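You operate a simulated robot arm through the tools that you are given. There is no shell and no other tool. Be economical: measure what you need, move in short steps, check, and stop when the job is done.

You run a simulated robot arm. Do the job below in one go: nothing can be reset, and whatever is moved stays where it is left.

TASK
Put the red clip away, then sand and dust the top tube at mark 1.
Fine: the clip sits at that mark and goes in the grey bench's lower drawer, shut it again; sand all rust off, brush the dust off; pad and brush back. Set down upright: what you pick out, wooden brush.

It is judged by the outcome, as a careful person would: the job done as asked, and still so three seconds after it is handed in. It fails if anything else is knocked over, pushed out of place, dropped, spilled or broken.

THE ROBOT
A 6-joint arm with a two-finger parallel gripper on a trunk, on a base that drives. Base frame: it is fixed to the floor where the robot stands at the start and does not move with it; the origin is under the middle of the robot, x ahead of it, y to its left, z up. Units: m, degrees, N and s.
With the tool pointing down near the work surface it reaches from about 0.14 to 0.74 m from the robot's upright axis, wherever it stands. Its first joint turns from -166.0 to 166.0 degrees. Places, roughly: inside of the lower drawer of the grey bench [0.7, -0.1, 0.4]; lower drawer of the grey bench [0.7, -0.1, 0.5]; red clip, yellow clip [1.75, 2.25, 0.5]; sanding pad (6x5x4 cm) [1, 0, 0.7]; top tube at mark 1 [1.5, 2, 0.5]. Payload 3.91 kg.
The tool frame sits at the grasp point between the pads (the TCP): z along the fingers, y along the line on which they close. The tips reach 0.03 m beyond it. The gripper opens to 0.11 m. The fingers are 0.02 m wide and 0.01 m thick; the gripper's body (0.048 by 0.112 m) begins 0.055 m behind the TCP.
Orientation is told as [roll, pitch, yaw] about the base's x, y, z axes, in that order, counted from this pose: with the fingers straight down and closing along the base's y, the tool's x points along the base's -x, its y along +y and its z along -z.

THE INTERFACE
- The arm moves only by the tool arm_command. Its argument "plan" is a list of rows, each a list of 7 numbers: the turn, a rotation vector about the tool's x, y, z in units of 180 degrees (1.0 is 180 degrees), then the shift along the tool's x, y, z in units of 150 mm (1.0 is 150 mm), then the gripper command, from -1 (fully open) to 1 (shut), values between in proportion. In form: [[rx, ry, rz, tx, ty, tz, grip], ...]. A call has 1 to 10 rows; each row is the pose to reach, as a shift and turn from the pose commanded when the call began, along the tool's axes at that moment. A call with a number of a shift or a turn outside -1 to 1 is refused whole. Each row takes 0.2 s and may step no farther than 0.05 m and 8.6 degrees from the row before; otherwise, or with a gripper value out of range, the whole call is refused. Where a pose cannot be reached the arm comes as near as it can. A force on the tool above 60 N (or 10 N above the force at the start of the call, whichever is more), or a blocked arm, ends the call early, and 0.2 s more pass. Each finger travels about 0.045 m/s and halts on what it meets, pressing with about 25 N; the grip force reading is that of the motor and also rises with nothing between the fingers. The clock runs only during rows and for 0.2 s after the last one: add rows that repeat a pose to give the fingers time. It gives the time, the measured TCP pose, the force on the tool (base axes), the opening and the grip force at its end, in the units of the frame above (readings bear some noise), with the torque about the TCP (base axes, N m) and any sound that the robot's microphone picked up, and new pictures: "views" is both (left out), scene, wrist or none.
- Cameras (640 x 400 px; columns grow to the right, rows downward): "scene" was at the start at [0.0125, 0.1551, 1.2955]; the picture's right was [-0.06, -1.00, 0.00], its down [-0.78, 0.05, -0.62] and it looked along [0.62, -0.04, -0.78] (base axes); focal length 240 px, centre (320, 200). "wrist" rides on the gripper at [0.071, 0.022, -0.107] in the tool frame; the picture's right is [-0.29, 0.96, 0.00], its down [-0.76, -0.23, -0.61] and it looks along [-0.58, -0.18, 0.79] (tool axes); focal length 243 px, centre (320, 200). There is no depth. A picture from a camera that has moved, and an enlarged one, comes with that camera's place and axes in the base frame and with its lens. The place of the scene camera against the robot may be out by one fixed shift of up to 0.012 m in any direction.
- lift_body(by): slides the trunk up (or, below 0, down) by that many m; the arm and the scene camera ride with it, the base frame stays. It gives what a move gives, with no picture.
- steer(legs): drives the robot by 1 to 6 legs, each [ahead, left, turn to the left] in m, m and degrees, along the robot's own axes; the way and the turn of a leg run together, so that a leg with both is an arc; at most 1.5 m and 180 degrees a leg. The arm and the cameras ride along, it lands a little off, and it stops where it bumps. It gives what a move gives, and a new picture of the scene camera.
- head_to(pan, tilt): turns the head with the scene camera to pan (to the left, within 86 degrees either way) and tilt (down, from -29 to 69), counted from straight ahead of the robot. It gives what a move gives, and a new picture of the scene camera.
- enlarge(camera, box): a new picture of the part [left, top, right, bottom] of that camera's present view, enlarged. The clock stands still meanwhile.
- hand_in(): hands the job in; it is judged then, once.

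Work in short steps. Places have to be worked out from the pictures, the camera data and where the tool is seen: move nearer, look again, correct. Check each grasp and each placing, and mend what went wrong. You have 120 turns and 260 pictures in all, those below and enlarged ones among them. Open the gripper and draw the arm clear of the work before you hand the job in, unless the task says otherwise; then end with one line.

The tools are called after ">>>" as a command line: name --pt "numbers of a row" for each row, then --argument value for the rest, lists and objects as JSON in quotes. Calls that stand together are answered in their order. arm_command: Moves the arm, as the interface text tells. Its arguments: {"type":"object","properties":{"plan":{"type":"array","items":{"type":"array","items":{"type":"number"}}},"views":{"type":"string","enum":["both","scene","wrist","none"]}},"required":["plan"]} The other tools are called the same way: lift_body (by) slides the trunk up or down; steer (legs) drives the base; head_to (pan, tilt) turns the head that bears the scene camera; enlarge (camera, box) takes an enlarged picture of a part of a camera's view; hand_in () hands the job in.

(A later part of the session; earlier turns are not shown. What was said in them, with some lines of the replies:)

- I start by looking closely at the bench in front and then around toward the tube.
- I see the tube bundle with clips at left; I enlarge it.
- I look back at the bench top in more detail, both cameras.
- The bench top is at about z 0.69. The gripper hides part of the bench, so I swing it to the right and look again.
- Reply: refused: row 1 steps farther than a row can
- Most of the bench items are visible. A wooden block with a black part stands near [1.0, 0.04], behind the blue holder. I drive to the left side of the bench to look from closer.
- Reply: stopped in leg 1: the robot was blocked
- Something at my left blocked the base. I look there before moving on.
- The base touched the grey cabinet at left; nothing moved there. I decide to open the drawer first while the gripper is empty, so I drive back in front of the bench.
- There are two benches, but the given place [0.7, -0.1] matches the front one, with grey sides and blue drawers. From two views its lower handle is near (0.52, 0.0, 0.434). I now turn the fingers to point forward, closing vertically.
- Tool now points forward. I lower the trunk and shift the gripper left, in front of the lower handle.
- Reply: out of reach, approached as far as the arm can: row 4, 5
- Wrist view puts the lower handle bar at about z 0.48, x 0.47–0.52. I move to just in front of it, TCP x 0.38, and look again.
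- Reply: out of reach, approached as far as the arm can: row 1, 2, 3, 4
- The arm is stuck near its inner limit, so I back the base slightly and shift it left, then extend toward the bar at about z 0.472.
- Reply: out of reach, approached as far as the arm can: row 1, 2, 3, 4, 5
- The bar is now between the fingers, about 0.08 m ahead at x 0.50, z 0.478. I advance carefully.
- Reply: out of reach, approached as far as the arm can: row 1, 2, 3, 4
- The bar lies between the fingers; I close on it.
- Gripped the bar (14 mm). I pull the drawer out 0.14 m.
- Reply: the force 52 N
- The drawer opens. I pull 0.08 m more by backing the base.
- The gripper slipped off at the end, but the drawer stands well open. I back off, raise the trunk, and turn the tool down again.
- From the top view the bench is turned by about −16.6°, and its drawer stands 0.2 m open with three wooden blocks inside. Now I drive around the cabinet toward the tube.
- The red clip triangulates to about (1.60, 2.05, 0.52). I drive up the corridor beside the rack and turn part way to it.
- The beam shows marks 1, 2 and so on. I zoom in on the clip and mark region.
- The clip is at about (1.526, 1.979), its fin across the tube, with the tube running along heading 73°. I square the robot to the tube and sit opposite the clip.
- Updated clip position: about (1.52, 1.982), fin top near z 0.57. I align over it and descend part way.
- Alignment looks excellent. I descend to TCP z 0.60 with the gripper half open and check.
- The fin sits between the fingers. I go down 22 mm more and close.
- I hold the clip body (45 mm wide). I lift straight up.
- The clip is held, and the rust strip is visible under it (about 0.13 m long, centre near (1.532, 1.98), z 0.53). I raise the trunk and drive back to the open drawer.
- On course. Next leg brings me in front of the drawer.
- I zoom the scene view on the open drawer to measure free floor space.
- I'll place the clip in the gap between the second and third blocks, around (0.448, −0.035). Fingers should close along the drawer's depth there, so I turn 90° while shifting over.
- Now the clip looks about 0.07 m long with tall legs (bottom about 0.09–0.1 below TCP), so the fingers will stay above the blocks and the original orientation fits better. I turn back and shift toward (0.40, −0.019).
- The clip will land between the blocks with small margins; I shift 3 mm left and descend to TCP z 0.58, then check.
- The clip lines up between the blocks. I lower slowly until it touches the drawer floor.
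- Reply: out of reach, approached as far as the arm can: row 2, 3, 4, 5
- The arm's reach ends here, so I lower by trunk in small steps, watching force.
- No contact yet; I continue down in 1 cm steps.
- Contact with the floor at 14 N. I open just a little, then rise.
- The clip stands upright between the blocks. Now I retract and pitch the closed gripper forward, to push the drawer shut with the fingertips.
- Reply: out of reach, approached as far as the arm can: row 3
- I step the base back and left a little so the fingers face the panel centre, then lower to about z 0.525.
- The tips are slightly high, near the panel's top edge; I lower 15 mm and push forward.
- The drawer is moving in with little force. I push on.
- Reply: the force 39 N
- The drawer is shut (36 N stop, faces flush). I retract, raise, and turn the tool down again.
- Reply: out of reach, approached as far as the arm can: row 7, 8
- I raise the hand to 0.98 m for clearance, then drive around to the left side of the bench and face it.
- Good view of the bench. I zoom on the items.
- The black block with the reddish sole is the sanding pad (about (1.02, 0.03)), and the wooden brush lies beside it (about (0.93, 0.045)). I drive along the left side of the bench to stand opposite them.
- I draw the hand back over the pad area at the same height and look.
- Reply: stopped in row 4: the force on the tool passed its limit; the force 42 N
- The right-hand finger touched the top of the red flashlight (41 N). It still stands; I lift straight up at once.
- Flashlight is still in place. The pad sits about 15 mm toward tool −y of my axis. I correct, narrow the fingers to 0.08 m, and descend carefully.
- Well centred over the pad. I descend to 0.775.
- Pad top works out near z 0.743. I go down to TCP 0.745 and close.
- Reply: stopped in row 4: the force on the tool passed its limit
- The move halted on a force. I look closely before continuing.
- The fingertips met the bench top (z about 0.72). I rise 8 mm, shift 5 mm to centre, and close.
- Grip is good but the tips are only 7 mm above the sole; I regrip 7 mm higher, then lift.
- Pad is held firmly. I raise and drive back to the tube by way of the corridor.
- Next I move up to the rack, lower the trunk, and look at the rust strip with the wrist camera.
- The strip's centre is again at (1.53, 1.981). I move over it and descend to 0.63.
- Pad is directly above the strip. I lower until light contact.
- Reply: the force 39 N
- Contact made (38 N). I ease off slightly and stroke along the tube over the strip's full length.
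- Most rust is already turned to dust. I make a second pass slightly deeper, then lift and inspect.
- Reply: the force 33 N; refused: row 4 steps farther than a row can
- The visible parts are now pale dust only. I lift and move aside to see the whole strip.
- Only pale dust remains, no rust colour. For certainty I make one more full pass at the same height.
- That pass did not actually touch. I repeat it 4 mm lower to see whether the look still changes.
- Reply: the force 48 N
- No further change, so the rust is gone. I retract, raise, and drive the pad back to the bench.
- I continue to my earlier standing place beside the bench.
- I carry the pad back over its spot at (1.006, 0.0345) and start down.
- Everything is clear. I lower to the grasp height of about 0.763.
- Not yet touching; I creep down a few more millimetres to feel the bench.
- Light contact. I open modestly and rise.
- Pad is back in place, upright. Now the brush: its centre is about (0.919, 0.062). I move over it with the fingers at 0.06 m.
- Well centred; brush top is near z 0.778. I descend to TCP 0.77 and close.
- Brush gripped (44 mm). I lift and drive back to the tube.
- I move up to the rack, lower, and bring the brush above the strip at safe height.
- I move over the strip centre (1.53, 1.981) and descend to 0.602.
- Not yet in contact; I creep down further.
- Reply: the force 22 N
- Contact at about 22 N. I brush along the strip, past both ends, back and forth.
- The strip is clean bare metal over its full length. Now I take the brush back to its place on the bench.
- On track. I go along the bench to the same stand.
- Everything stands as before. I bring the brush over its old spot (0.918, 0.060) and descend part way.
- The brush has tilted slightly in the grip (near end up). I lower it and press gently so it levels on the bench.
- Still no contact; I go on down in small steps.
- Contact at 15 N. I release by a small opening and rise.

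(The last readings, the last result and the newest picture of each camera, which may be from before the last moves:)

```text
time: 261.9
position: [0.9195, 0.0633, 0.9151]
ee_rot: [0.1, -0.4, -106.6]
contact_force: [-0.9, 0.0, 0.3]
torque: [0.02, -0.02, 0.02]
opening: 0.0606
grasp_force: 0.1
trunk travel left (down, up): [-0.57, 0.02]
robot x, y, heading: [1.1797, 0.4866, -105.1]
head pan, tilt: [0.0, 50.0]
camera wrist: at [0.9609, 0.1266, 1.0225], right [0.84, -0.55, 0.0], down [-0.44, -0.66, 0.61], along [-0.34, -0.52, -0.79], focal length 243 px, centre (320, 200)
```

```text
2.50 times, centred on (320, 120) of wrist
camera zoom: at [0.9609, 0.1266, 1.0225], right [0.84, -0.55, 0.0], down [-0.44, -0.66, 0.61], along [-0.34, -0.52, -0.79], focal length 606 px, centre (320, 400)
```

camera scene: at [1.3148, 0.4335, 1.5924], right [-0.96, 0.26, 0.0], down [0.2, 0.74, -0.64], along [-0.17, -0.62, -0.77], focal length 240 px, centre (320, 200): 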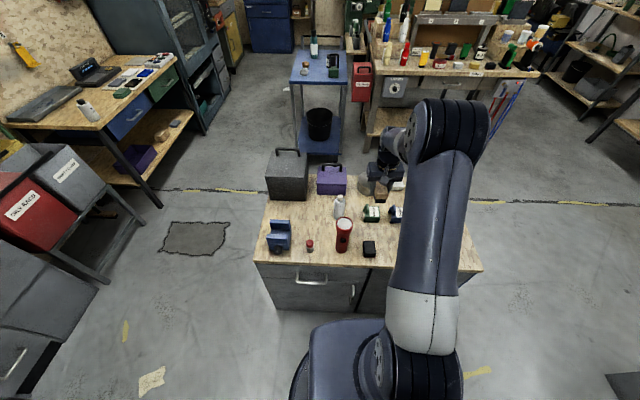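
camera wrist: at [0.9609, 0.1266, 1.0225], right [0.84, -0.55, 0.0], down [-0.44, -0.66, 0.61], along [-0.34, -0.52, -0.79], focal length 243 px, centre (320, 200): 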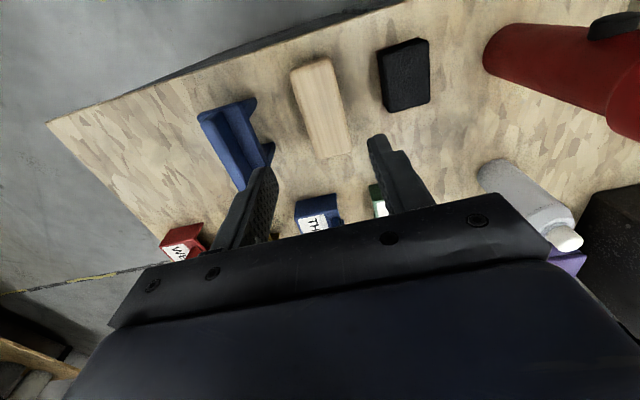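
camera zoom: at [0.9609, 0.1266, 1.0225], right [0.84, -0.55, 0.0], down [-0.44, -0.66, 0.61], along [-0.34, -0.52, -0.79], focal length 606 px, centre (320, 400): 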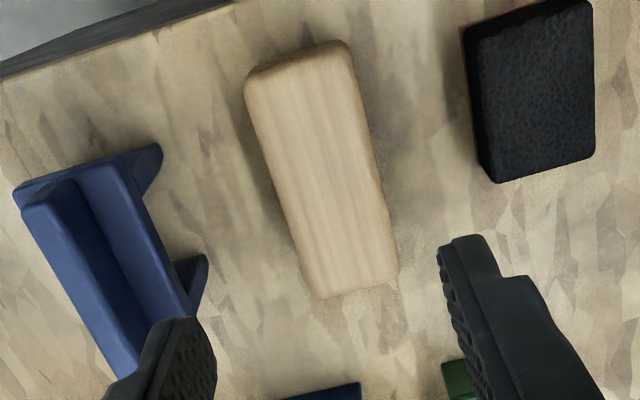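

Brush and pad are both back and upright. I raise, open, back the robot off, and check the bench and drawer once more.

>>> arm_command --pt "0 0 0 0 0 -0.25 -0.1" --pt "0 0 0 0 0 -0.45 -1" --pt "0 0 0 0 0 -0.45 -1" --views "none"

>>> steer --legs '[[-0.106, -0.722, 0]]'

>>> enlarge --camera "scene" --box '[60, 130, 330, 310]'

```text
time: 262.7
position: [0.9181, 0.0629, 0.9828]
ee_rot: [0.0, -0.6, -106.5]
contact_force: [-0.8, -1.0, 0.7]
torque: [0.0, -0.02, -0.01]
opening: 0.1099
grasp_force: 0.2
trunk travel left (down, up): [-0.57, 0.02]
robot x, y, heading: [1.1747, 0.4811, -105.5]
head pan, tilt: [0.0, 50.0]
```

```text
time: 266.6
position: [0.2518, 0.3581, 0.9833]
ee_rot: [0.0, -0.6, -106.8]
contact_force: [-0.5, 0.7, 0.2]
torque: [0.01, 0.01, 0.02]
opening: 0.1102
grasp_force: 0.0
trunk travel left (down, up): [-0.57, 0.02]
robot x, y, heading: [0.5104, 0.7771, -105.6]
head pan, tilt: [0.0, 50.0]
camera scene: at [0.6493, 0.7272, 1.5925], right [-0.96, 0.27, 0.0], down [0.21, 0.74, -0.64], along [-0.17, -0.62, -0.77], focal length 240 px, centre (320, 200)
```

scene: 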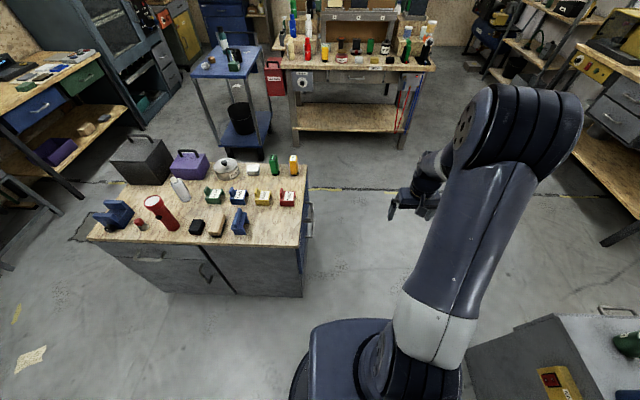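

```text
2.22 times, centred on (195, 220) of scene
camera zoom: at [0.6493, 0.7272, 1.5925], right [-0.96, 0.27, 0.0], down [0.21, 0.74, -0.64], along [-0.17, -0.62, -0.77], focal length 532 px, centre (598, 156)
```

zoom: 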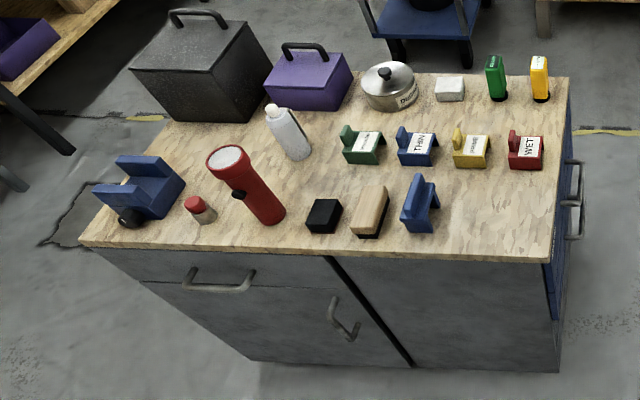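

The bench is as it was: pad and brush are back upright, the flashlight is standing, both drawer handles are flush, and the gripper is open and clear. I hand in.

>>> hand_in

```text
The job is handed in.
```

The red clip is standing upright in the lower drawer, which is shut again. The top tube at mark 1 is sanded and dusted to clean metal, and the pad and wooden brush are back upright. A finger briefly touched the top of the red flashlight on the bench, but it stayed standing in place.
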